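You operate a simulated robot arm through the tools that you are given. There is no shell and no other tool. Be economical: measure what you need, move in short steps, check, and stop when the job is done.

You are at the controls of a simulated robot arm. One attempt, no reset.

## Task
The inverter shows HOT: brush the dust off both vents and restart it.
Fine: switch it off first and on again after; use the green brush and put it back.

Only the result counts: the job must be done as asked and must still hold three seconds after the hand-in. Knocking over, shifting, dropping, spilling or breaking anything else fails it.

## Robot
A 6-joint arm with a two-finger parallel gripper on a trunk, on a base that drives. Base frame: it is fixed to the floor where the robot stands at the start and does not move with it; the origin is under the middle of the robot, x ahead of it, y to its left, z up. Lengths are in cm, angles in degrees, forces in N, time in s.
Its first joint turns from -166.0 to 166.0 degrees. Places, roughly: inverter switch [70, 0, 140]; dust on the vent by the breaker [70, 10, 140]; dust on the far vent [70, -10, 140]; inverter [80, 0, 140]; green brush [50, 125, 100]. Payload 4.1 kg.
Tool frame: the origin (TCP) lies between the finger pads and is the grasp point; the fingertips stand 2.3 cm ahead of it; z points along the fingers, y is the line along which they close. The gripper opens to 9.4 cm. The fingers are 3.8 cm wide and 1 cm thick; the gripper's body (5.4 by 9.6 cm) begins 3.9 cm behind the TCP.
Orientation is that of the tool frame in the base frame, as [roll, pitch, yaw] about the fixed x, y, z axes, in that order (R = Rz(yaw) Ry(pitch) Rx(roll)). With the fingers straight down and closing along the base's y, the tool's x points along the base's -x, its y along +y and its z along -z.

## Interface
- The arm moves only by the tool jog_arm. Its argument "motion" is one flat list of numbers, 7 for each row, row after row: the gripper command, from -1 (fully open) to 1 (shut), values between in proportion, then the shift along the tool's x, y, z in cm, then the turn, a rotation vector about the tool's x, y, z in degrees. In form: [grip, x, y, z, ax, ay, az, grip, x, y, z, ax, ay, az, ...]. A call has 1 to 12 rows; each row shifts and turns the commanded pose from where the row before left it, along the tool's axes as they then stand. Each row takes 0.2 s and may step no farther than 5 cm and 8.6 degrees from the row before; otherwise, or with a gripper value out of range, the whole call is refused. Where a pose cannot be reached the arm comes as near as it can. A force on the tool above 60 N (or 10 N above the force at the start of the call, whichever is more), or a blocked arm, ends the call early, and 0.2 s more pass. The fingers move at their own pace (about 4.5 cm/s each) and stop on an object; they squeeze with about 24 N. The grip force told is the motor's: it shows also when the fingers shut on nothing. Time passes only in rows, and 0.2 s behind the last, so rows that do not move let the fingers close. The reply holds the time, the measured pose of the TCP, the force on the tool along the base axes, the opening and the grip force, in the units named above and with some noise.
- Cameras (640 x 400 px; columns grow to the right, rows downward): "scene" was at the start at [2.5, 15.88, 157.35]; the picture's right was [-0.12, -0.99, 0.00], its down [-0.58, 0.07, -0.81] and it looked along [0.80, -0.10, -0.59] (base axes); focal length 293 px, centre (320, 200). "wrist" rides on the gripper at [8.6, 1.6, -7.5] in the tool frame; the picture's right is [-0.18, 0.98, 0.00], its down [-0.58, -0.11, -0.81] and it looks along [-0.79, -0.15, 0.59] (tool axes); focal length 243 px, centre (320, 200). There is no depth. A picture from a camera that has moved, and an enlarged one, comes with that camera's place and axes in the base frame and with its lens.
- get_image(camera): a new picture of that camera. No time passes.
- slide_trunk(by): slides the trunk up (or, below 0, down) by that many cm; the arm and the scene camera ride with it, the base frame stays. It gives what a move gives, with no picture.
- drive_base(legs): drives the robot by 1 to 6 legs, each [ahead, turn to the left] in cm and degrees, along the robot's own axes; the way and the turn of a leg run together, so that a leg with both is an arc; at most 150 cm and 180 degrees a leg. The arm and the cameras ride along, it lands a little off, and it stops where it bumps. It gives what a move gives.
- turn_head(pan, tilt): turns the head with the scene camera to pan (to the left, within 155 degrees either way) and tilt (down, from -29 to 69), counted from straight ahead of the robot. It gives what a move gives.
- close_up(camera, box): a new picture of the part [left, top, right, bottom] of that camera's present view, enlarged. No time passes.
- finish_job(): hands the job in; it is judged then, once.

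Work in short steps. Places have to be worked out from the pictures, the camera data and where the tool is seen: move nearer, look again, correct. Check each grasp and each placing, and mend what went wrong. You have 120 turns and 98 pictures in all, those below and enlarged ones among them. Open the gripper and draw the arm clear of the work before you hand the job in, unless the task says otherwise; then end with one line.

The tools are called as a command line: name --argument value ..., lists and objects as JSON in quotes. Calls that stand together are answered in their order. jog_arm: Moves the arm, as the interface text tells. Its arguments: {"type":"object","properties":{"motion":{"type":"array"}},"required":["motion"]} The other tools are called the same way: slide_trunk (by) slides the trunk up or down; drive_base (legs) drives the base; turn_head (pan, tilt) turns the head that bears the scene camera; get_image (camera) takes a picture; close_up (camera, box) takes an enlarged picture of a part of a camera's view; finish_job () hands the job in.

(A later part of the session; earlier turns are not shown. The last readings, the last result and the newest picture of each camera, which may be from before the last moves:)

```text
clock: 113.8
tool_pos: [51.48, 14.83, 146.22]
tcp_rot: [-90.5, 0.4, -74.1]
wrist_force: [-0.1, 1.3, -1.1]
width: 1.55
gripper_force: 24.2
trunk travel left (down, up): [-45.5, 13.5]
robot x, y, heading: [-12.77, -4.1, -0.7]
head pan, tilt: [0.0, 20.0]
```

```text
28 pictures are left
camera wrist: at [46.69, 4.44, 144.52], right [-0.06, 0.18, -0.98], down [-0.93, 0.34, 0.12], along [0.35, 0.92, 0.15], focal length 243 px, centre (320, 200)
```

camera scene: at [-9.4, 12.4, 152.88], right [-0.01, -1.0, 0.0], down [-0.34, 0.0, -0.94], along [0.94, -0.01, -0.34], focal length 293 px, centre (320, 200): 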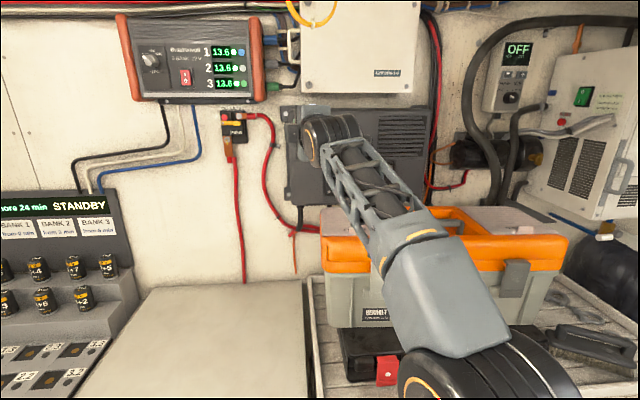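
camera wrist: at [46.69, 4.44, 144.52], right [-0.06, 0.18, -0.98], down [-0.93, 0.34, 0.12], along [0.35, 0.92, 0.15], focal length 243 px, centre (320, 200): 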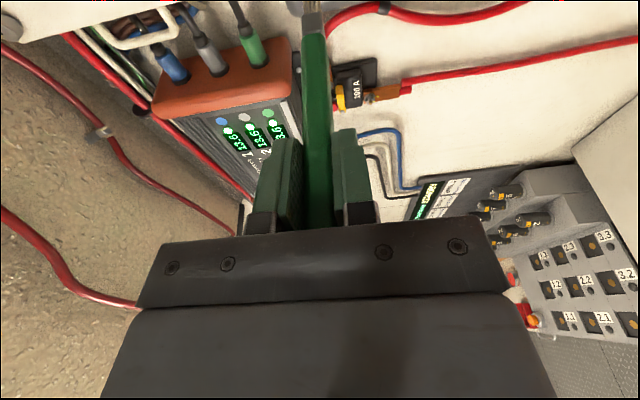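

Tip near (68,16,146). Approach the near vent's outer upper corner.

jog_arm --motion '[1, 0.55, 0, 1.92, 0, 0, 0, 1, 0.55, 0, 1.92, 0, 0, 0, 1, 0.14, 0, 0.48, 0, 0, 0, 1, 0.14, 0, 0.48, 0, 0, 0, 1, 0, 0, 0, 0, 0, 0]'

jog_arm --motion '[1, 0.11, 0, 0.38, 0, 0, 0, 1, 0.08, 0, 0.29, 0, 0, 0]'

close_up --camera "scene" --box '[262, 80, 390, 160]'

```text
clock: 115.0
tool_pos: [55.27, 14.5, 146.85]
tcp_rot: [-89.8, 0.3, -73.9]
wrist_force: [-57.3, -3.4, -8.1]
width: 1.75
gripper_force: 23.5
trunk travel left (down, up): [-45.5, 13.5]
robot x, y, heading: [-12.87, -4.58, -0.8]
head pan, tilt: [0.0, 20.0]
```

```text
clock: 115.6
tool_pos: [55.18, 14.37, 146.78]
tcp_rot: [-89.7, 0.4, -74.0]
wrist_force: [-63.6, -5.4, -7.0]
width: 1.72
gripper_force: 24.7
out of reach, approached as far as the arm can: row 2
trunk travel left (down, up): [-45.5, 13.5]
robot x, y, heading: [-12.52, -4.39, -0.9]
head pan, tilt: [0.0, 20.0]
```

```text
5.00 times, centred on (326, 120) of scene
camera zoom: at [-10.68, 12.28, 152.92], right [-0.01, -1.0, 0.0], down [-0.33, 0.01, -0.94], along [0.94, -0.01, -0.33], focal length 1467 px, centre (290, 600)
```

zoom: 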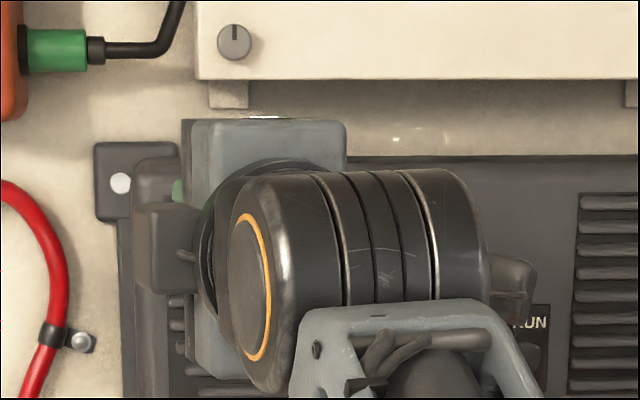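

Too much force — I back off at once and check the brush.

jog_arm --motion '[1, -0.3, 0, -1.0, 0, 0, 0, 1, -0.3, 0, -1.0, 0, 0, 0, 1, 0, 0, 0, 0, 0, 0]'

get_image --camera "wrist"

```text
clock: 116.4
tool_pos: [54.68, 14.56, 145.69]
tcp_rot: [-90.6, 0.2, -73.9]
wrist_force: [0.0, -0.4, -0.3]
width: 1.53
gripper_force: 24.4
trunk travel left (down, up): [-45.5, 13.5]
robot x, y, heading: [-12.94, -4.11, -0.7]
head pan, tilt: [0.0, 20.0]
```

```text
26 pictures are left
camera wrist: at [50.03, 4.2, 144.11], right [-0.06, 0.18, -0.98], down [-0.93, 0.34, 0.12], along [0.35, 0.92, 0.15], focal length 243 px, centre (320, 200)
```

wrist: 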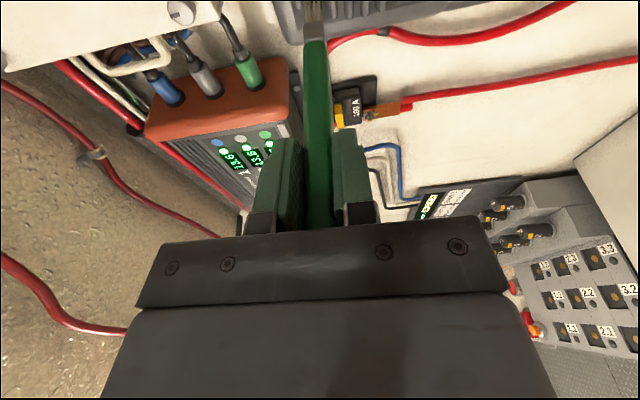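

Brush grip is unchanged. Creep in gently with small steps.

jog_arm --motion '[1, 0.1, 0, 0.35, 0, 0, 0, 1, 0, 0, 0, 0, 0, 0]'

```text
clock: 117.0
tool_pos: [55.12, 14.38, 145.77]
tcp_rot: [-90.6, 0.4, -74.1]
wrist_force: [0.6, 0.1, -0.9]
width: 1.54
gripper_force: 24.1
trunk travel left (down, up): [-45.5, 13.5]
robot x, y, heading: [-13.12, -4.73, -0.5]
head pan, tilt: [0.0, 20.0]
```

jog_arm --motion '[1, 0.1, 0, 0.3, 0, 0, 0, 1, 0, 0, 0, 0, 0, 0]'

```text
clock: 117.6
tool_pos: [55.1, 14.52, 145.98]
tcp_rot: [-90.5, 0.4, -74.0]
wrist_force: [-6.5, 0.0, -1.3]
width: 1.55
gripper_force: 24.1
trunk travel left (down, up): [-45.5, 13.5]
robot x, y, heading: [-13.02, -4.34, -0.8]
head pan, tilt: [0.0, 20.0]
```

Light contact. Now strokes toward -y with lift-and-return between rows.

jog_arm --motion '[1, 2.06, 0, -0.43, 0, 0, 0, 1, 2.02, 0, -0.58, 0, 0, 0, 1, 2.02, 0, -0.58, 0, 0, 0, 1, 2.02, 0, -0.58, 0, 0, 0, 1, 2.02, 0, -0.58, 0, 0, 0]'

close_up --camera "scene" --box '[262, 90, 390, 170]'

```text
clock: 118.8
tool_pos: [55.17, 3.78, 145.92]
tcp_rot: [-90.5, 0.4, -74.1]
wrist_force: [-0.6, 1.1, -0.1]
width: 1.54
gripper_force: 24.0
trunk travel left (down, up): [-45.5, 13.5]
robot x, y, heading: [-13.03, -4.04, -0.8]
head pan, tilt: [0.0, 20.0]
```

```text
5.00 times, centred on (326, 130) of scene
camera zoom: at [-9.4, 12.34, 152.89], right [-0.01, -1.0, 0.0], down [-0.34, 0.0, -0.94], along [0.94, -0.01, -0.34], focal length 1467 px, centre (290, 550)
```

zoom: 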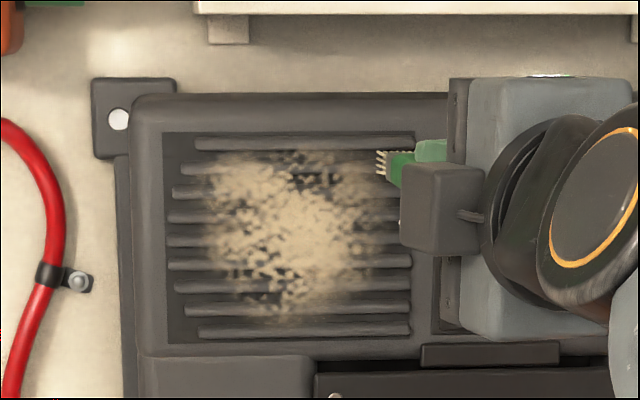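

That stroke barely touched (slats recessed). Repeat 0.6 lower with ~0.5 cm deeper press.

jog_arm --motion '[1, -0.28, 0.6, -0.96, 0, 0, 0, 1, -3.23, 0, 0.93, 0, 0, 0, 1, -3.23, 0, 0.93, 0, 0, 0, 1, -3.23, 0, 0.93, 0, 0, 0, 1, 0.21, 0, 0.72, 0, 0, 0, 1, 0.2, 0, 0.72, 0, 0, 0, 1, 2.02, 0, -0.58, 0, 0, 0, 1, 2.02, 0, -0.58, 0, 0, 0, 1, 2.02, 0, -0.58, 0, 0, 0, 1, 2.02, 0, -0.58, 0, 0, 0, 1, 1.7, 0, -0.49, 0, 0, 0]'

close_up --camera "scene" --box '[262, 90, 390, 170]'

```text
clock: 121.2
tool_pos: [55.9, 3.79, 145.09]
tcp_rot: [-90.5, 0.5, -74.1]
wrist_force: [0.1, 0.2, -0.4]
width: 1.54
gripper_force: 23.4
trunk travel left (down, up): [-45.5, 13.5]
robot x, y, heading: [-12.58, -4.34, -0.9]
head pan, tilt: [0.0, 20.0]
```

```text
5.00 times, centred on (326, 130) of scene
camera zoom: at [-9.35, 12.35, 152.88], right [-0.02, -1.0, 0.0], down [-0.34, 0.01, -0.94], along [0.94, -0.01, -0.34], focal length 1467 px, centre (290, 550)
```

zoom: 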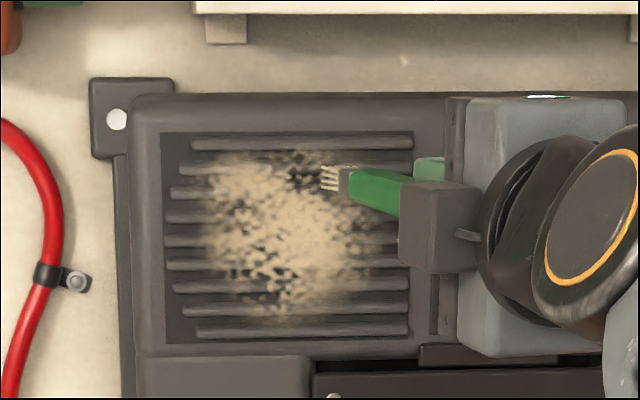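

The brush swung back in line with the gripper. Back off slightly, yaw the tool to point straight ahead, and look.

jog_arm --motion '[1, -0.5, 0, -1.9, 0, 0, 0, 1, 0, 0, 0, 0, 8, 0, 1, 0, 0, 0, 0, 7.9, 0, 1, 0, 0, 0, 0, 0, 0]'

get_image --camera "wrist"

```text
clock: 122.2
tool_pos: [53.92, 3.9, 145.37]
tcp_rot: [-90.7, 0.3, -90.0]
wrist_force: [0.5, -0.1, -0.9]
width: 1.57
gripper_force: 23.9
trunk travel left (down, up): [-45.5, 13.5]
robot x, y, heading: [-12.82, -4.63, -0.4]
head pan, tilt: [0.0, 20.0]
```

```text
23 pictures are left
camera wrist: at [46.56, -4.78, 143.7], right [-0.01, 0.19, -0.98], down [-0.81, 0.58, 0.12], along [0.59, 0.79, 0.14], focal length 243 px, centre (320, 200)
```

wrist: 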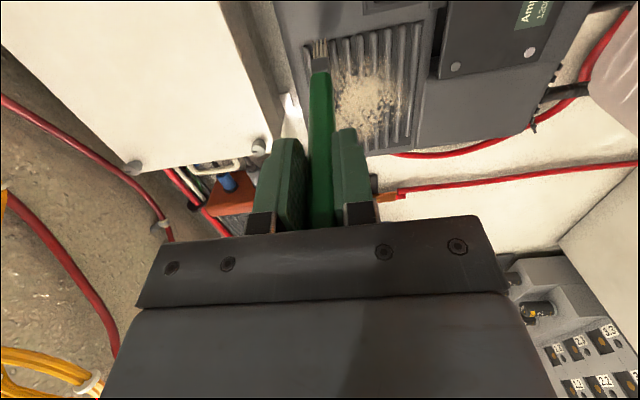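

Brush is now straight and slats are in view. Move to the inner top of the dust and creep to contact.

jog_arm --motion '[1, -2.5, 0.4, 1.0, 0, 0, 0, 1, 0, 0, 0.6, 0, 0, 0, 1, 0, 0, 0.4, 0, 0, 0, 1, 0, 0, 0, 0, 0, 0]'

```text
clock: 123.2
tool_pos: [55.54, 6.12, 144.97]
tcp_rot: [-90.4, 0.2, -90.0]
wrist_force: [-18.9, -2.2, -4.5]
width: 1.57
gripper_force: 23.7
trunk travel left (down, up): [-45.5, 13.5]
robot x, y, heading: [-12.47, -4.44, -0.7]
head pan, tilt: [0.0, 20.0]
```

Contact 19 N. Serpentine: stroke outward and back one row lower.

jog_arm --motion '[1, -1.9, 0, 0, 0, 0, 0, 1, -1.9, 0, 0, 0, 0, 0, 1, -1.9, 0, 0, 0, 0, 0, 1, -1.9, 0, 0, 0, 0, 0, 1, -1.9, 0, 0, 0, 0, 0, 1, 0, 1.1, 0.1, 0, 0, 0, 1, 1.9, 0, 0, 0, 0, 0, 1, 1.9, 0, 0, 0, 0, 0, 1, 1.9, 0, 0, 0, 0, 0, 1, 1.9, 0, 0, 0, 0, 0, 1, 1.9, 0, 0, 0, 0, 0]'

get_image --camera "wrist"

```text
clock: 125.6
tool_pos: [56.16, 6.21, 143.92]
tcp_rot: [-90.7, 0.2, -90.0]
wrist_force: [-0.5, -1.3, -0.3]
width: 1.58
gripper_force: 23.7
trunk travel left (down, up): [-45.5, 13.5]
robot x, y, heading: [-12.96, -4.3, -0.8]
head pan, tilt: [0.0, 20.0]
```

```text
22 pictures are left
camera wrist: at [48.73, -2.42, 142.31], right [-0.01, 0.19, -0.98], down [-0.81, 0.58, 0.12], along [0.59, 0.79, 0.14], focal length 243 px, centre (320, 200)
```

wrist: 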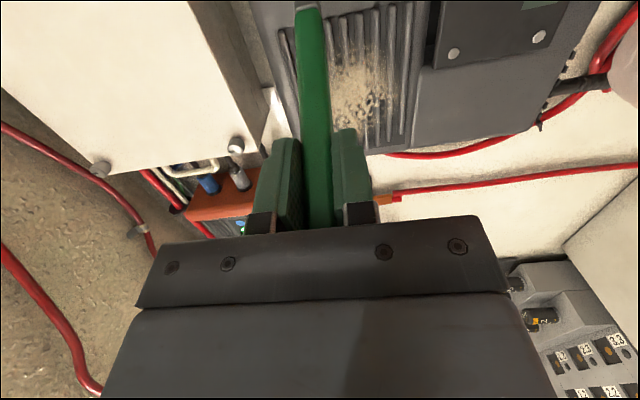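

Outward strokes tip the brush; top rows did clean. Use the method that worked: yaw 24° toward +y and only stroke toward -y with lighter press.

jog_arm --motion '[1, 0, 0, -3, 0, 0, 0, 1, 0, 0, 0, 0, -8, 0, 1, 0, 0, 0, 0, -8, 0, 1, 0, 0, 0, 0, -8, 0, 1, -3.93, 0, 1.75, 0, 0, 0, 1, -3.93, 0, 1.75, 0, 0, 0, 1, 0.4, 0, 0.91, 0, 0, 0, 1, 0.2, 0, 0.46, 0, 0, 0, 1, 0, 0, 0, 0, 0, 0]'

jog_arm --motion '[1, 0.16, 0, 0.37, 0, 0, 0, 1, 0, 0, 0, 0, 0, 0]'

```text
clock: 127.6
tool_pos: [54.36, 15.14, 143.92]
tcp_rot: [-90.5, 0.4, -66.1]
wrist_force: [-0.6, 0.2, -0.7]
width: 1.55
gripper_force: 24.0
trunk travel left (down, up): [-45.5, 13.5]
robot x, y, heading: [-12.62, -4.4, -0.7]
head pan, tilt: [0.0, 20.0]
```

```text
clock: 128.2
tool_pos: [54.79, 14.93, 143.88]
tcp_rot: [-90.6, 0.4, -66.0]
wrist_force: [-0.8, -0.6, -0.5]
width: 1.55
gripper_force: 23.8
trunk travel left (down, up): [-45.5, 13.5]
robot x, y, heading: [-12.72, -4.49, -0.8]
head pan, tilt: [0.0, 20.0]
```

jog_arm --motion '[1, 0.16, 0, 0.37, 0, 0, 0, 1, 0.14, 0, 0.32, 0, 0, 0, 1, 0, 0, 0, 0, 0, 0]'

```text
clock: 129.0
tool_pos: [55.12, 14.96, 144.16]
tcp_rot: [-90.3, 0.3, -65.7]
wrist_force: [-29.3, -2.7, -4.6]
width: 1.55
gripper_force: 24.0
trunk travel left (down, up): [-45.5, 13.5]
robot x, y, heading: [-13.07, -4.45, -0.8]
head pan, tilt: [0.0, 20.0]
```

Contact. Ease slightly and stroke toward -y across the patch.

jog_arm --motion '[1, 1.56, 0, -0.8, 0, 0, 0, 1, 1.6, 0, -0.71, 0, 0, 0, 1, 1.6, 0, -0.71, 0, 0, 0, 1, 1.6, 0, -0.71, 0, 0, 0, 1, 1.6, 0, -0.71, 0, 0, 0, 1, 1.6, 0, -0.71, 0, 0, 0]'

close_up --camera "scene" --box '[262, 90, 390, 170]'

```text
clock: 130.4
tool_pos: [55.71, 4.36, 143.78]
tcp_rot: [-90.5, 0.4, -66.0]
wrist_force: [0.0, 0.7, -0.3]
width: 1.55
gripper_force: 24.5
trunk travel left (down, up): [-45.5, 13.5]
robot x, y, heading: [-12.77, -4.07, -0.8]
head pan, tilt: [0.0, 20.0]
```

```text
5.00 times, centred on (326, 130) of scene
camera zoom: at [-9.39, 12.34, 152.89], right [-0.01, -1.0, 0.0], down [-0.34, 0.01, -0.94], along [0.94, -0.01, -0.34], focal length 1467 px, centre (290, 550)
```

zoom: 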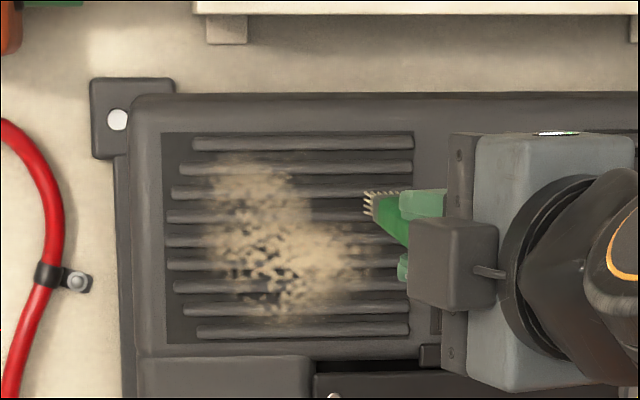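

Right part cleaned; left-top remains. Go back, 1.4 higher, start with light press and deepen gradually along the stroke.

jog_arm --motion '[1, -0.4, -1.4, -0.91, 0, 0, 0, 1, -3.2, 0, 1.42, 0, 0, 0, 1, -3.2, 0, 1.42, 0, 0, 0, 1, -3.2, 0, 1.42, 0, 0, 0, 1, 0.25, 0, 0.55, 0, 0, 0, 1, 1.51, 0, -0.54, 0, 0, 0, 1, 1.51, 0, -0.54, 0, 0, 0, 1, 1.51, 0, -0.54, 0, 0, 0, 1, 1.51, 0, -0.54, 0, 0, 0, 1, 1.51, 0, -0.54, 0, 0, 0, 1, 1.51, 0, -0.54, 0, 0, 0]'

jog_arm --motion '[1, -0.45, 1.2, -1.0, 0, 0, 0, 1, -3.2, 0, 1.42, 0, 0, 0, 1, -3.2, 0, 1.42, 0, 0, 0, 1, -3.0, 0, 1.34, 0, 0, 0, 1, 0.2, 0, 0.4, 0, 0, 0, 1, 1.51, 0, -0.54, 0, 0, 0, 1, 1.51, 0, -0.54, 0, 0, 0, 1, 1.51, 0, -0.54, 0, 0, 0, 1, 1.51, 0, -0.54, 0, 0, 0, 1, 1.51, 0, -0.54, 0, 0, 0, 1, 1.51, 0, -0.54, 0, 0, 0]'

close_up --camera "scene" --box '[262, 90, 390, 170]'

```text
clock: 132.8
tool_pos: [55.83, 5.34, 145.35]
tcp_rot: [-90.5, 0.4, -65.8]
wrist_force: [-5.8, -0.7, -1.5]
width: 1.55
gripper_force: 23.7
trunk travel left (down, up): [-45.5, 13.5]
robot x, y, heading: [-12.55, -4.35, -0.7]
head pan, tilt: [0.0, 20.0]
```

```text
clock: 135.2
tool_pos: [55.78, 5.93, 144.03]
tcp_rot: [-90.5, 0.4, -66.0]
wrist_force: [-8.7, -0.2, -0.7]
width: 1.56
gripper_force: 24.3
trunk travel left (down, up): [-45.5, 13.5]
robot x, y, heading: [-12.86, -4.21, -0.9]
head pan, tilt: [0.0, 20.0]
```

```text
5.00 times, centred on (326, 130) of scene
camera zoom: at [-9.58, 12.37, 152.89], right [-0.01, -1.0, 0.0], down [-0.34, 0.0, -0.94], along [0.94, -0.01, -0.34], focal length 1467 px, centre (290, 550)
```

zoom: 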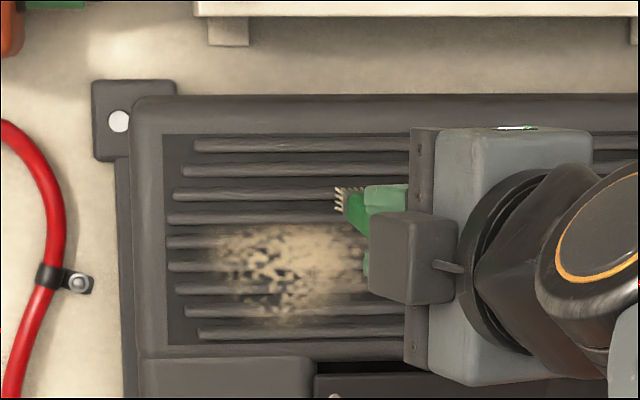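

Very effective: upper half clean. Continue two rows down.

jog_arm --motion '[1, -0.43, 1.4, -0.96, 0, 0, 0, 1, -2.68, 0, 1.19, 0, 0, 0, 1, -2.68, 0, 1.19, 0, 0, 0, 1, -2.68, 0, 1.19, 0, 0, 0, 1, 0.2, 0, 0.43, 0, 0, 0, 1, 1.64, 0, -0.62, 0, 0, 0, 1, 1.64, 0, -0.62, 0, 0, 0, 1, 1.64, 0, -0.62, 0, 0, 0, 1, 1.64, 0, -0.62, 0, 0, 0, 1, 1.64, 0, -0.62, 0, 0, 0, 1, 1.64, 0, -0.62, 0, 0, 0]'

jog_arm --motion '[1, -0.43, 1.1, -0.96, 0, 0, 0, 1, -3.2, 0, 1.42, 0, 0, 0, 1, -3.2, 0, 1.42, 0, 0, 0, 1, -3.2, 0, 1.42, 0, 0, 0, 1, 0.2, 0, 0.43, 0, 0, 0, 1, 1.64, 0, -0.62, 0, 0, 0, 1, 1.64, 0, -0.62, 0, 0, 0, 1, 1.64, 0, -0.62, 0, 0, 0, 1, 1.64, 0, -0.62, 0, 0, 0, 1, 1.64, 0, -0.62, 0, 0, 0, 1, 1.64, 0, -0.62, 0, 0, 0]'

close_up --camera "scene" --box '[262, 90, 390, 170]'

```text
clock: 137.6
tool_pos: [55.82, 4.21, 142.63]
tcp_rot: [-90.5, 0.5, -66.0]
wrist_force: [-9.8, -0.6, -1.5]
width: 1.54
gripper_force: 23.8
trunk travel left (down, up): [-45.5, 13.5]
robot x, y, heading: [-12.67, -4.15, -1.0]
head pan, tilt: [0.0, 20.0]
```

```text
clock: 140.0
tool_pos: [55.75, 4.24, 141.35]
tcp_rot: [-90.5, 0.4, -65.9]
wrist_force: [-7.2, -0.9, -0.9]
width: 1.52
gripper_force: 24.2
trunk travel left (down, up): [-45.5, 13.5]
robot x, y, heading: [-13.01, -4.89, -1.1]
head pan, tilt: [0.0, 20.0]
```

```text
5.00 times, centred on (326, 130) of scene
camera zoom: at [-9.51, 12.37, 152.89], right [-0.01, -1.0, 0.0], down [-0.34, 0.0, -0.94], along [0.94, -0.01, -0.34], focal length 1467 px, centre (290, 550)
```

zoom: 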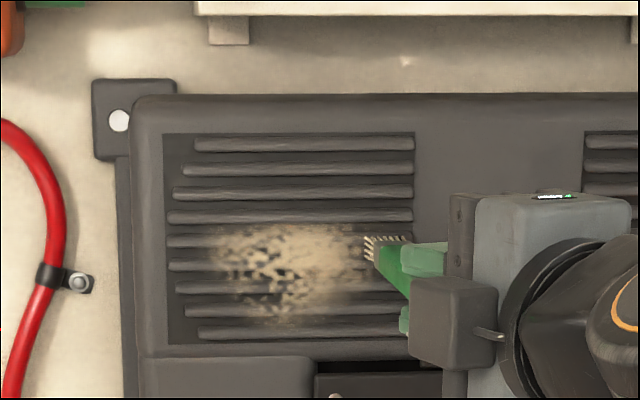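

Those two strokes took little off; press 0.35 deeper and repeat this row.

jog_arm --motion '[1, -0.43, -0.6, -0.96, 0, 0, 0, 1, -3.2, 0, 1.42, 0, 0, 0, 1, -3.2, 0, 1.42, 0, 0, 0, 1, -3.2, 0, 1.42, 0, 0, 0, 1, 0.2, 0, 0.46, 0, 0, 0, 1, 0.14, 0, 0.32, 0, 0, 0, 1, 0, 0, 0, 0, 0, 0]'

```text
clock: 141.6
tool_pos: [55.21, 15.0, 142.43]
tcp_rot: [-90.4, 0.4, -65.8]
wrist_force: [-35.1, 1.4, -7.1]
width: 1.6
gripper_force: 23.8
trunk travel left (down, up): [-45.5, 13.5]
robot x, y, heading: [-12.69, -4.33, -0.6]
head pan, tilt: [0.0, 20.0]
```

Firm contact (35 N). Stroke now.

jog_arm --motion '[1, 1.62, 0, -0.65, 0, 0, 0, 1, 1.62, 0, -0.65, 0, 0, 0, 1, 1.62, 0, -0.65, 0, 0, 0, 1, 1.62, 0, -0.65, 0, 0, 0, 1, 1.62, 0, -0.65, 0, 0, 0, 1, 1.62, 0, -0.65, 0, 0, 0]'

close_up --camera "scene" --box '[262, 90, 390, 170]'

```text
clock: 143.0
tool_pos: [56.17, 4.14, 141.98]
tcp_rot: [-90.5, 0.5, -66.0]
wrist_force: [-0.4, -0.3, -0.6]
width: 1.55
gripper_force: 23.9
trunk travel left (down, up): [-45.5, 13.5]
robot x, y, heading: [-12.85, -4.21, -0.4]
head pan, tilt: [0.0, 20.0]
```

```text
5.00 times, centred on (326, 130) of scene
camera zoom: at [-9.37, 12.34, 152.89], right [-0.01, -1.0, 0.0], down [-0.34, 0.01, -0.94], along [0.94, -0.01, -0.34], focal length 1467 px, centre (290, 550)
```

zoom: 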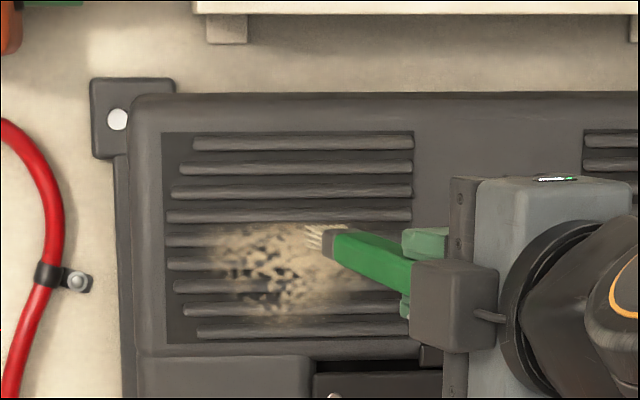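

The brush has swung in line again, losing contact. Now set tool yaw to about -4° (brush slightly trailing-lean, the stable attitude for strokes toward -y) and restart at the left edge.

jog_arm --motion '[1, 0, 0, -2, 0, 0, 0, 1, 0, 0, 0, 0, 8, 0, 1, 0, 0, 0, 0, 8, 0, 1, 0, 0, 0, 0, 8, 0, 1, 0, 0, 0, 0, 4, 0, 1, -4.4, 0, -0.3, 0, 0, 0, 1, -4.4, 0, -0.3, 0, 0, 0, 1, -4.4, 0, -0.3, 0, 0, 0, 1, 0, 0, 1.0, 0, 0, 0, 1, 0, 0, 0, 0, 0, 0]'

get_image --camera "wrist"

```text
clock: 145.2
tool_pos: [54.51, 16.71, 141.65]
tcp_rot: [-91.9, 0.1, -89.4]
wrist_force: [0.3, 0.0, -0.8]
width: 1.54
gripper_force: 23.7
out of reach, approached as far as the arm can: row 4
trunk travel left (down, up): [-45.5, 13.5]
robot x, y, heading: [-12.81, -4.59, -0.8]
head pan, tilt: [0.0, 20.0]
```

```text
17 pictures are left
camera wrist: at [47.16, 8.05, 140.32], right [-0.03, 0.18, -0.98], down [-0.81, 0.57, 0.14], along [0.59, 0.8, 0.13], focal length 243 px, centre (320, 200)
```

wrist: 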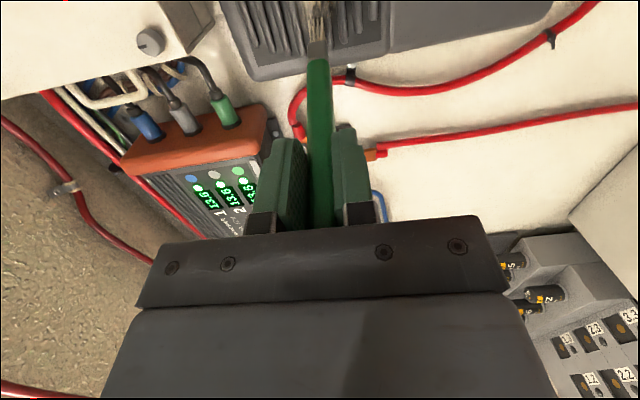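

Brush nearly straight with slight lean. Creep to contact.

jog_arm --motion '[1, 0, 0, 0.5, 0, 0, 0, 1, 0, 0, 0.3, 0, 0, 0, 1, 0, 0, 0, 0, 0, 0]'

```text
clock: 146.0
tool_pos: [54.8, 16.76, 141.87]
tcp_rot: [-91.7, 0.1, -89.4]
wrist_force: [-19.9, -1.9, -5.0]
width: 1.56
gripper_force: 23.9
trunk travel left (down, up): [-45.5, 13.5]
robot x, y, heading: [-12.83, -4.22, -0.5]
head pan, tilt: [0.0, 20.0]
```

Contact 20 N. Stroke toward -y.

jog_arm --motion '[1, 1.9, 0, 0, 0, 0, 0, 1, 1.9, 0, 0.1, 0, 0, 0, 1, 1.9, 0, 0.1, 0, 0, 0, 1, 1.9, 0, 0.1, 0, 0, 0, 1, 1.9, 0, 0.1, 0, 0, 0, 1, 1.9, 0, 0.1, 0, 0, 0]'

close_up --camera "scene" --box '[262, 90, 390, 170]'

```text
clock: 147.4
tool_pos: [55.66, 5.31, 141.61]
tcp_rot: [-91.9, 0.0, -89.6]
wrist_force: [-6.5, -0.1, 0.5]
width: 1.55
gripper_force: 24.1
trunk travel left (down, up): [-45.5, 13.5]
robot x, y, heading: [-12.8, -4.26, -0.7]
head pan, tilt: [0.0, 20.0]
```

```text
5.00 times, centred on (326, 130) of scene
camera zoom: at [-9.49, 12.36, 152.89], right [-0.01, -1.0, 0.0], down [-0.34, 0.01, -0.94], along [0.94, -0.01, -0.34], focal length 1467 px, centre (290, 550)
```

zoom: 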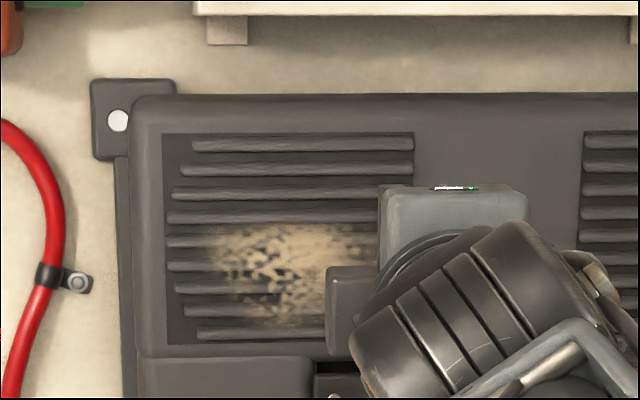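

Some of the lower-left came off (the tip now points slightly lower). Repeat 1.5 cm higher with the same press.

jog_arm --motion '[1, 0, -1.5, -1.2, 0, 0, 0, 1, -3.8, 0, 0, 0, 0, 0, 1, -3.8, 0, 0, 0, 0, 0, 1, -3.8, 0, 0, 0, 0, 0, 1, 0, 0, 0.5, 0, 0, 0, 1, 0, 0, 0.4, 0, 0, 0, 1, 0, 0, 0, 0, 0, 0]'

jog_arm --motion '[1, 1.9, 0, 0, 0, 0, 0, 1, 1.9, 0, 0.1, 0, 0, 0, 1, 1.9, 0, 0.1, 0, 0, 0, 1, 1.9, 0, 0.1, 0, 0, 0, 1, 1.9, 0, 0.1, 0, 0, 0, 1, 1.9, 0, 0.1, 0, 0, 0]'

get_image --camera "wrist"

```text
clock: 149.0
tool_pos: [54.83, 16.92, 143.53]
tcp_rot: [-91.6, 0.1, -89.3]
wrist_force: [-35.2, 2.4, -7.2]
width: 1.58
gripper_force: 23.9
trunk travel left (down, up): [-45.5, 13.5]
robot x, y, heading: [-12.72, -4.61, -0.8]
head pan, tilt: [0.0, 20.0]
```

```text
clock: 150.4
tool_pos: [55.63, 5.31, 143.55]
tcp_rot: [-91.6, 0.0, -89.5]
wrist_force: [-24.3, 3.4, 0.1]
width: 1.53
gripper_force: 24.3
trunk travel left (down, up): [-45.5, 13.5]
robot x, y, heading: [-12.54, -4.33, -0.8]
head pan, tilt: [0.0, 20.0]
```

```text
15 pictures are left
camera wrist: at [48.36, -3.42, 142.04], right [-0.03, 0.18, -0.98], down [-0.81, 0.57, 0.13], along [0.59, 0.8, 0.13], focal length 243 px, centre (320, 200)
```

wrist: 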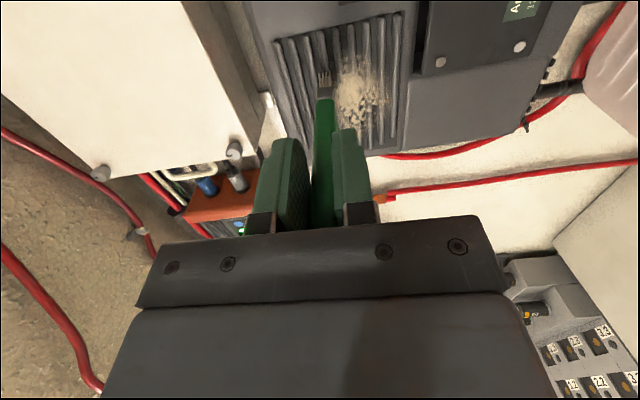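

Now the tip leans toward +y; dust remaining is 1–4.5 cm below the tip. With this lean, +y strokes are the stable ones: lower 1.4, start at the inner edge and stroke +y with light press.

jog_arm --motion '[1, 0, 1.4, -1.0, 0, 0, 0, 1, 2.3, 0, 0, 0, 0, 0, 1, 0, 0, 0.6, 0, 0, 0, 1, 0, 0, 0.2, 0, 0, 0, 1, 0, 0, 0, 0, 0, 0]'

```text
clock: 151.6
tool_pos: [55.75, 3.05, 141.83]
tcp_rot: [-91.9, 0.1, -89.3]
wrist_force: [-3.6, -0.7, -1.1]
width: 1.55
gripper_force: 23.9
trunk travel left (down, up): [-45.5, 13.5]
robot x, y, heading: [-12.93, -4.41, -0.8]
head pan, tilt: [0.0, 20.0]
```

jog_arm --motion '[1, 0, 0, 0.25, 0, 0, 0, 1, -1.8, 0, 0, 0, 0, 0, 1, -1.8, 0, 0, 0, 0, 0, 1, -1.8, 0, 0, 0, 0, 0, 1, -1.8, 0, 0, 0, 0, 0, 1, -1.8, 0, 0, 0, 0, 0, 1, -1.0, 0, 0, 0, 0, 0]'

get_image --camera "wrist"

```text
clock: 153.2
tool_pos: [55.97, 13.02, 141.64]
tcp_rot: [-92.0, 0.0, -89.4]
wrist_force: [-7.8, -2.9, -0.6]
width: 1.56
gripper_force: 24.8
trunk travel left (down, up): [-45.5, 13.5]
robot x, y, heading: [-12.49, -4.41, -0.9]
head pan, tilt: [0.0, 20.0]
```

```text
14 pictures are left
camera wrist: at [48.61, 4.4, 140.26], right [-0.04, 0.18, -0.98], down [-0.81, 0.57, 0.14], along [0.59, 0.8, 0.13], focal length 243 px, centre (320, 200)
```

wrist: 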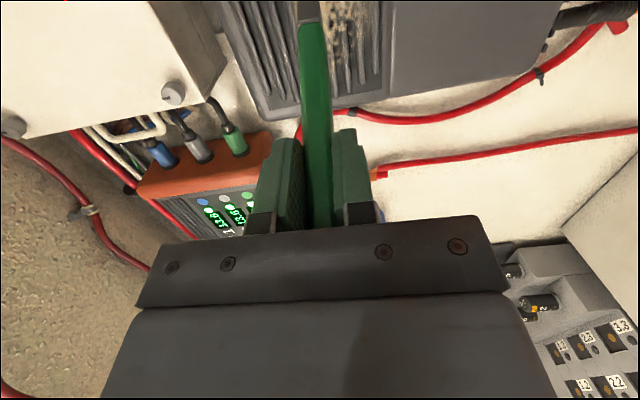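

Lean is now toward -y; next row lower (-1.3), stroke toward -y from the outer edge.

jog_arm --motion '[1, 0, 1.3, -0.8, 0, 0, 0, 1, -3, 0, 0, 0, 0, 0, 1, -2.5, 0, 0, 0, 0, 0, 1, 0, 0, 0.6, 0, 0, 0, 1, 0, 0, 0, 0, 0, 0]'

```text
clock: 154.4
tool_pos: [55.54, 18.5, 140.47]
tcp_rot: [-91.8, 0.1, -89.4]
wrist_force: [-5.7, 0.5, -1.1]
width: 1.56
gripper_force: 24.0
trunk travel left (down, up): [-45.5, 13.5]
robot x, y, heading: [-13.22, -3.95, -0.8]
head pan, tilt: [0.0, 20.0]
```

jog_arm --motion '[1, 0, 0, 0.2, 0, 0, 0, 1, 1.9, 0, 0, 0, 0, 0, 1, 1.9, 0, 0.05, 0, 0, 0, 1, 1.9, 0, 0.05, 0, 0, 0, 1, 1.9, 0, 0.05, 0, 0, 0, 1, 1.9, 0, 0.05, 0, 0, 0, 1, 1.9, 0, 0.05, 0, 0, 0]'

get_image --camera "wrist"

```text
clock: 156.0
tool_pos: [56.32, 6.98, 140.48]
tcp_rot: [-91.9, 0.0, -89.4]
wrist_force: [-0.1, 0.0, -0.6]
width: 1.54
gripper_force: 24.3
trunk travel left (down, up): [-45.5, 13.5]
robot x, y, heading: [-12.76, -4.45, -0.9]
head pan, tilt: [0.0, 20.0]
```

```text
13 pictures are left
camera wrist: at [48.83, -1.75, 139.03], right [-0.03, 0.19, -0.98], down [-0.81, 0.57, 0.14], along [0.59, 0.8, 0.13], focal length 243 px, centre (320, 200)
```

wrist: 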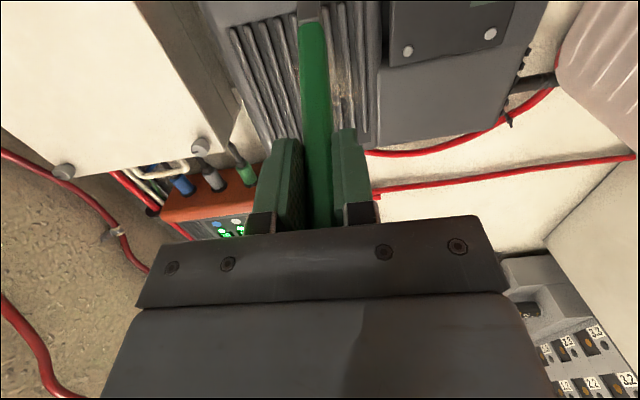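

Much reduced. Next row 1.1 lower, again toward -y, slightly deeper.

jog_arm --motion '[1, 0, 1.1, -1.2, 0, 0, 0, 1, -4, 0, 0, 0, 0, 0, 1, -4, 0, 0, 0, 0, 0, 1, -3, 0, 0, 0, 0, 0, 1, 0, 0, 0.6, 0, 0, 0, 1, 0, 0, 0.2, 0, 0, 0, 1, 0, 0, 0, 0, 0, 0]'

```text
clock: 157.6
tool_pos: [55.4, 18.14, 139.36]
tcp_rot: [-91.8, 0.0, -89.5]
wrist_force: [-3.3, -0.3, -0.7]
width: 1.55
gripper_force: 23.3
trunk travel left (down, up): [-45.5, 13.5]
robot x, y, heading: [-12.75, -4.51, -0.8]
head pan, tilt: [0.0, 20.0]
```

jog_arm --motion '[1, 0, 0, 0.25, 0, 0, 0, 1, 1.9, 0, 0.05, 0, 0, 0, 1, 1.9, 0, 0.1, 0, 0, 0, 1, 1.9, 0, 0.1, 0, 0, 0, 1, 1.9, 0, 0.1, 0, 0, 0, 1, 1.9, 0, 0.1, 0, 0, 0, 1, 1.9, 0, 0.1, 0, 0, 0]'

jog_arm --motion '[1, 0, -0.5, -1.5, 0, 0, 0, 1, -4, 0, 0, 0, 0, 0, 1, -4, 0, 0, 0, 0, 0, 1, -3, 0, 0, 0, 0, 0, 1, 0, 0, 0.6, 0, 0, 0, 1, 0, 0, 0.2, 0, 0, 0, 1, 0, 0, 0, 0, 0, 0]'

get_image --camera "wrist"

```text
clock: 159.2
tool_pos: [56.41, 6.98, 139.28]
tcp_rot: [-91.9, 0.1, -89.4]
wrist_force: [-6.8, 3.2, -0.5]
width: 1.58
gripper_force: 24.1
trunk travel left (down, up): [-45.5, 13.5]
robot x, y, heading: [-12.74, -4.03, -0.6]
head pan, tilt: [0.0, 20.0]
```

```text
clock: 160.8
tool_pos: [55.57, 17.82, 140.06]
tcp_rot: [-91.8, 0.2, -89.4]
wrist_force: [-15.0, -1.0, -4.1]
width: 1.57
gripper_force: 23.8
trunk travel left (down, up): [-45.5, 13.5]
robot x, y, heading: [-12.29, -4.15, -0.9]
head pan, tilt: [0.0, 20.0]
```

```text
12 pictures are left
camera wrist: at [48.28, 9.07, 138.6], right [-0.03, 0.19, -0.98], down [-0.81, 0.57, 0.13], along [0.59, 0.8, 0.13], focal length 243 px, centre (320, 200)
```

wrist: 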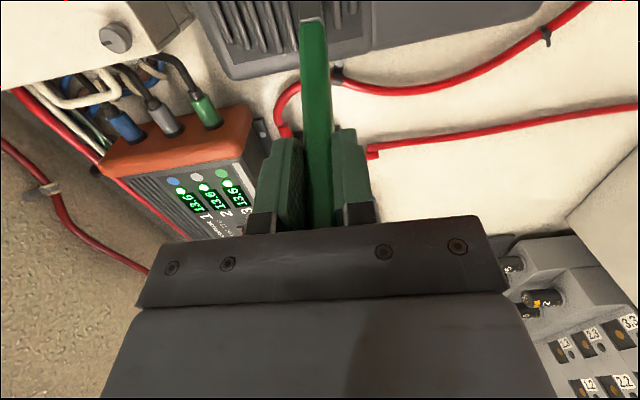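

In contact; one more -y stroke, then move aside to see the vent.

jog_arm --motion '[1, 1.9, 0, 0, 0, 0, 0, 1, 1.9, 0, 0.05, 0, 0, 0, 1, 1.9, 0, 0.05, 0, 0, 0, 1, 1.9, 0, 0.1, 0, 0, 0, 1, 1.9, 0, 0.1, 0, 0, 0, 1, 1.9, 0, 0.1, 0, 0, 0, 1, 0, 0, -2.5, 0, 0, 0, 1, 4, 0, -2, 0, 0, 0, 1, 4, 0, 0, 0, 0, 0, 1, 4, 0, 0, 0, 0, 0]'

close_up --camera "scene" --box '[262, 90, 390, 170]'

```text
clock: 163.0
tool_pos: [51.81, -5.45, 139.83]
tcp_rot: [-91.8, 0.0, -89.5]
wrist_force: [0.0, 0.5, 0.2]
width: 1.54
gripper_force: 24.2
trunk travel left (down, up): [-45.5, 13.5]
robot x, y, heading: [-13.02, -4.08, -0.6]
head pan, tilt: [0.0, 20.0]
```

```text
5.00 times, centred on (326, 130) of scene
camera zoom: at [-9.38, 12.35, 152.89], right [-0.01, -1.0, 0.0], down [-0.34, 0.0, -0.94], along [0.94, -0.01, -0.34], focal length 1467 px, centre (290, 550)
```

zoom: 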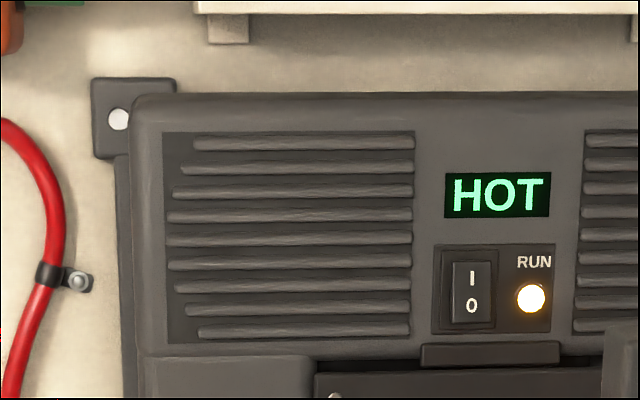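

Both vents are clean, but the brush evidently nudged the rocker on while passing; I'll do a proper off–on restart after returning the brush. Back off and turn to the left for travel.

drive_base --legs '[[-8, 0], [0, 82]]'

jog_arm --motion '[1, 0, 0, 0, -8.1818, 0, 0, 1, 0, 0, 0, -8.1818, 0, 0, 1, 0, 0, 0, -8.1818, 0, 0, 1, 0, 0, 0, -8.1818, 0, 0, 1, 0, 0, 0, -8.1818, 0, 0, 1, 0, 0, 0, -8.1818, 0, 0, 1, 0, 0, 0, -8.1818, 0, 0, 1, 0, 0, 0, -8.1818, 0, 0, 1, 0, 0, 0, -8.1818, 0, 0, 1, 0, 0, 0, -8.1818, 0, 0, 1, 0, 0, 0, -6.4, 0, 0, 1, 0, 4, 0, 0, 0, 0]'

```text
clock: 167.6
tool_pos: [-12.36, 59.85, 139.83]
tcp_rot: [-91.8, -0.1, -5.8]
wrist_force: [0.6, 0.2, -1.1]
width: 1.56
gripper_force: 23.9
trunk travel left (down, up): [-45.5, 13.5]
robot x, y, heading: [-20.63, -4.55, 82.9]
head pan, tilt: [0.0, 20.0]
```

```text
clock: 170.2
tool_pos: [-14.14, 44.39, 128.08]
tcp_rot: [180.0, 0.0, -5.9]
wrist_force: [-1.1, -0.1, -0.7]
width: 1.53
gripper_force: 24.2
out of reach, approached as far as the arm can: row 5, 6, 7, 8, 9, 10, 11
trunk travel left (down, up): [-45.5, 13.5]
robot x, y, heading: [-20.43, -4.03, 82.7]
head pan, tilt: [0.0, 20.0]
```

Tool is down. Drive up along the bench to the earlier standing place, and restore the trunk height.

drive_base --legs '[[0, -1.3], [115, 0], [0, -13]]'

slide_trunk --by 11

turn_head --pan -40 --tilt 42

get_image --camera "wrist"

```text
clock: 177.2
tool_pos: [15.2, 155.91, 128.23]
tcp_rot: [179.9, 0.0, -18.6]
wrist_force: [0.0, -0.6, -0.7]
width: 1.56
gripper_force: 24.7
trunk travel left (down, up): [-45.5, 13.5]
robot x, y, heading: [-2.14, 109.63, 70.5]
head pan, tilt: [0.0, 20.0]
stopped in leg 3: the robot was blocked; the commanded pose is now the measured one
```

```text
clock: 178.6
tool_pos: [15.1, 155.93, 139.08]
tcp_rot: [179.9, 0.1, -18.6]
wrist_force: [0.2, -0.1, -0.4]
width: 1.56
gripper_force: 24.2
trunk travel left (down, up): [-56.5, 2.5]
robot x, y, heading: [-1.82, 109.85, 70.3]
head pan, tilt: [0.0, 20.0]
```

```text
clock: 179.7
tool_pos: [15.19, 155.92, 139.08]
tcp_rot: [179.9, 0.1, -18.7]
wrist_force: [-0.4, -0.6, 0.0]
width: 1.54
gripper_force: 24.4
trunk travel left (down, up): [-56.5, 2.5]
robot x, y, heading: [-2.17, 109.73, 70.4]
head pan, tilt: [-40.0, 42.0]
```

```text
10 pictures are left
camera wrist: at [22.94, 151.59, 146.54], right [-0.49, -0.87, 0.0], down [-0.52, 0.29, 0.81], along [-0.7, 0.39, -0.59], focal length 243 px, centre (320, 200)
```

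wrist: 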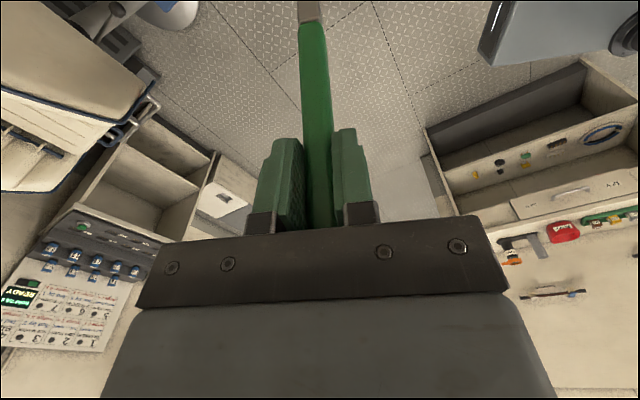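

Brush leans ~15° toward tool +x. Align yaw to -90°, then bring the tool in front of the rack.

jog_arm --motion '[1, 0, 0, 0, 0, 0, 7.93, 1, 0, 0, 0, 0, 0, 7.93, 1, 0, 0, 0, 0, 0, 7.93, 1, 0, 0, 0, 0, 0, 7.93, 1, 0, 0, 0, 0, 0, 7.93, 1, 0, 0, 0, 0, 0, 7.93, 1, 0, 0, 0, 0, 0, 7.93, 1, 0, 0, 0, 0, 0, 7.93, 1, 0, 0, 0, 0, 0, 7.93, 1, 0, 0, 0, 0, 0, 0]'

jog_arm --motion '[1, 2.46, -3.42, 1.44, 0, 0, 0, 1, 2.46, -3.42, 1.44, 0, 0, 0, 1, 2.46, -3.42, 1.44, 0, 0, 0, 1, 2.46, -3.42, 1.44, 0, 0, 0, 1, 2.46, -3.42, 1.44, 0, 0, 0, 1, 2.46, -3.42, 1.44, 0, 0, 0, 1, 2.46, -3.42, 1.44, 0, 0, 0, 1, 2.46, -3.42, 1.44, 0, 0, 0, 1, 2.46, -3.42, 1.44, 0, 0, 0, 1, 0, 0, 0, 0, -7.5, 0, 1, 0, 0, 0, 0, -7.5, 0, 1, 0, 0, 0, 0, 0, 0]'

get_image --camera "scene"

get_image --camera "wrist"

```text
clock: 181.9
tool_pos: [15.13, 155.84, 139.15]
tcp_rot: [179.9, -0.1, -90.1]
wrist_force: [-0.7, -0.1, -0.2]
width: 1.56
gripper_force: 24.1
trunk travel left (down, up): [-56.5, 2.5]
robot x, y, heading: [-1.92, 109.58, 70.5]
head pan, tilt: [-40.0, 42.0]
```

```text
clock: 184.5
tool_pos: [45.95, 133.71, 125.96]
tcp_rot: [179.9, 15.0, -90.0]
wrist_force: [0.1, 0.1, -1.2]
width: 1.55
gripper_force: 24.0
trunk travel left (down, up): [-56.5, 2.5]
robot x, y, heading: [-2.37, 109.91, 70.5]
head pan, tilt: [-40.0, 42.0]
```

```text
9 pictures are left
camera scene: at [-12.58, 114.07, 160.45], right [0.5, -0.86, 0.0], down [-0.58, -0.34, -0.74], along [0.64, 0.37, -0.67], focal length 293 px, centre (320, 200)
```

scene: 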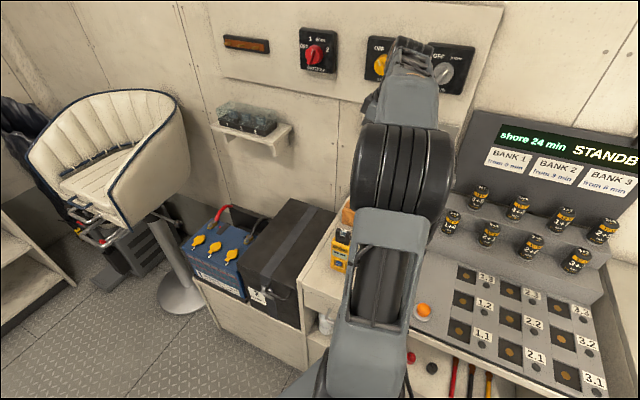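

```text
8 pictures are left
camera wrist: at [44.48, 123.43, 130.99], right [-0.98, 0.18, 0.05], down [0.11, 0.35, 0.93], along [0.15, 0.92, -0.37], focal length 243 px, centre (320, 200)
```

wrist: 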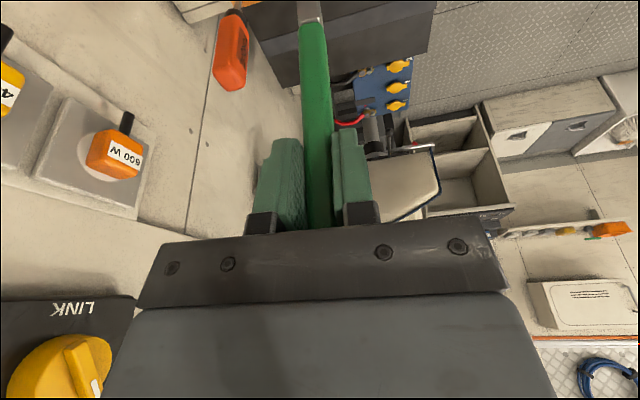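

Brush is vertical now (green end directly below TCP). Move over the slot with tip just above neighbouring tops.

jog_arm --motion '[1, 0.2, -3.6, 0.8, 0, 0, 0, 1, 0.2, -3.6, 0.8, 0, 0, 0, 1, 0.06, -3.6, 0.84, 0, 0, 0, 1, 0, 0, 0, 0, 0, 0]'

get_image --camera "wrist"

```text
clock: 185.5
tool_pos: [56.79, 133.91, 123.71]
tcp_rot: [179.9, 14.9, -90.1]
wrist_force: [0.6, -0.1, -0.6]
width: 1.55
gripper_force: 23.8
trunk travel left (down, up): [-56.5, 2.5]
robot x, y, heading: [-1.92, 109.93, 70.0]
head pan, tilt: [-40.0, 42.0]
```

```text
7 pictures are left
camera wrist: at [55.37, 123.61, 128.66], right [-0.98, 0.18, 0.05], down [0.11, 0.35, 0.93], along [0.15, 0.92, -0.37], focal length 243 px, centre (320, 200)
```

wrist: 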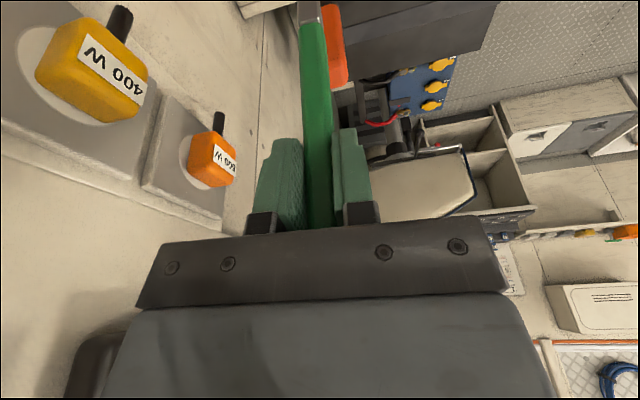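

Position matches the recorded grasp axis (56.75,133.85). Descend to just above the rack.

jog_arm --motion '[1, 0.65, 0, 2.41, 0, 0, 0, 1, 0.65, 0, 2.41, 0, 0, 0, 1, 0.65, 0, 2.41, 0, 0, 0, 1, 0.65, 0, 2.41, 0, 0, 0, 1, 0.52, 0, 1.93, 0, 0, 0, 1, 0, 0, 0, 0, 0, 0]'

close_up --camera "wrist" --box '[200, 0, 440, 150]'

```text
clock: 186.9
tool_pos: [56.9, 134.07, 111.67]
tcp_rot: [179.9, 15.0, -89.9]
wrist_force: [0.6, -1.3, 0.5]
width: 1.55
gripper_force: 23.6
trunk travel left (down, up): [-56.5, 2.5]
robot x, y, heading: [-2.28, 109.7, 70.4]
head pan, tilt: [-40.0, 42.0]
```

```text
2.67 times, centred on (320, 75) of wrist
camera zoom: at [55.28, 123.71, 116.61], right [-0.98, 0.18, 0.05], down [0.11, 0.35, 0.93], along [0.15, 0.92, -0.37], focal length 647 px, centre (320, 533)
```

zoom: 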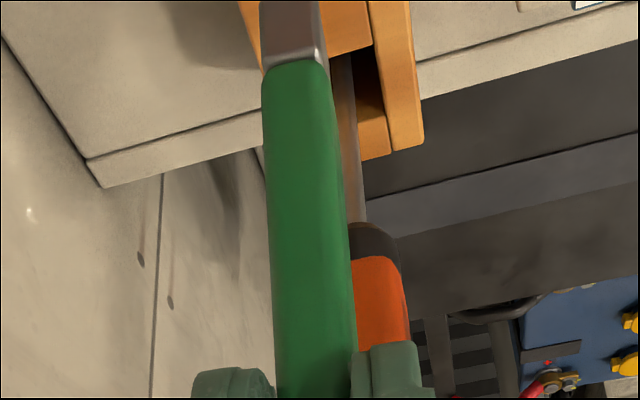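

Rack centre x≈56.5; correct by -0.15 in x, -0.2 in y, and descend slowly with force monitoring.

jog_arm --motion '[1, 0.2, 0.2, -0.05, 0, 0, 0, 1, 0.26, 0, 0.97, 0, 0, 0, 1, 0.26, 0, 0.97, 0, 0, 0, 1, 0.26, 0, 0.97, 0, 0, 0, 1, 0, 0, 0, 0, 0, 0]'

```text
clock: 188.1
tool_pos: [56.47, 133.65, 108.66]
tcp_rot: [-180.0, 15.0, -90.0]
wrist_force: [-0.6, 0.2, -0.9]
width: 1.55
gripper_force: 24.3
trunk travel left (down, up): [-56.5, 2.5]
robot x, y, heading: [-2.22, 109.77, 70.3]
head pan, tilt: [-40.0, 42.0]
```

jog_arm --motion '[1, 0.26, 0, 0.97, 0, 0, 0, 1, 0.26, 0, 0.97, 0, 0, 0, 1, 0, 0, 0, 0, 0, 0]'

close_up --camera "wrist" --box '[200, 0, 440, 150]'

```text
clock: 188.9
tool_pos: [56.51, 133.71, 106.82]
tcp_rot: [-179.9, 15.0, -89.9]
wrist_force: [0.7, 1.1, 14.6]
width: 1.56
gripper_force: 24.4
trunk travel left (down, up): [-56.5, 2.5]
robot x, y, heading: [-2.19, 110.0, 70.2]
head pan, tilt: [-40.0, 42.0]
```

```text
2.67 times, centred on (320, 75) of wrist
camera zoom: at [54.94, 123.4, 111.84], right [-0.98, 0.18, 0.04], down [0.11, 0.35, 0.93], along [0.15, 0.92, -0.36], focal length 647 px, centre (320, 533)
```

zoom: 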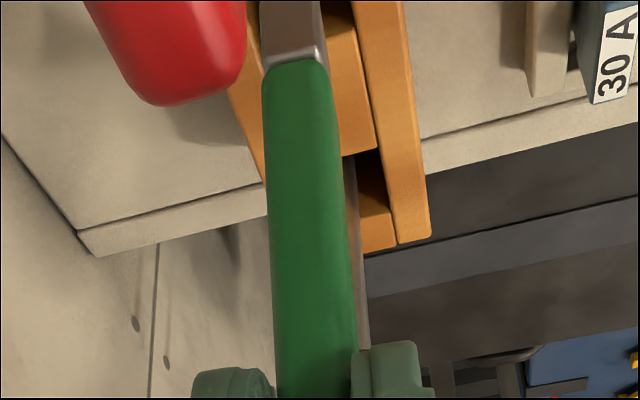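

Contact (15 N) at the slot edge. x looks centred; the slot seems a bit toward -y. Lift 0.8, shift -0.4 in y and retry gently.

jog_arm --motion '[1, -0.2, 0, -0.77, 0, 0, 0, 1, 0.39, 0, -0.1, 0, 0, 0, 1, 0.2, 0, 0.77, 0, 0, 0, 1, 0.08, 0, 0.3, 0, 0, 0, 1, 0, 0, 0, 0, 0, 0]'

```text
clock: 190.1
tool_pos: [56.47, 133.38, 106.82]
tcp_rot: [-179.7, 15.1, -89.9]
wrist_force: [0.4, 3.0, 30.9]
width: 1.56
gripper_force: 23.9
trunk travel left (down, up): [-56.5, 2.5]
robot x, y, heading: [-1.6, 110.13, 70.2]
head pan, tilt: [-40.0, 42.0]
```

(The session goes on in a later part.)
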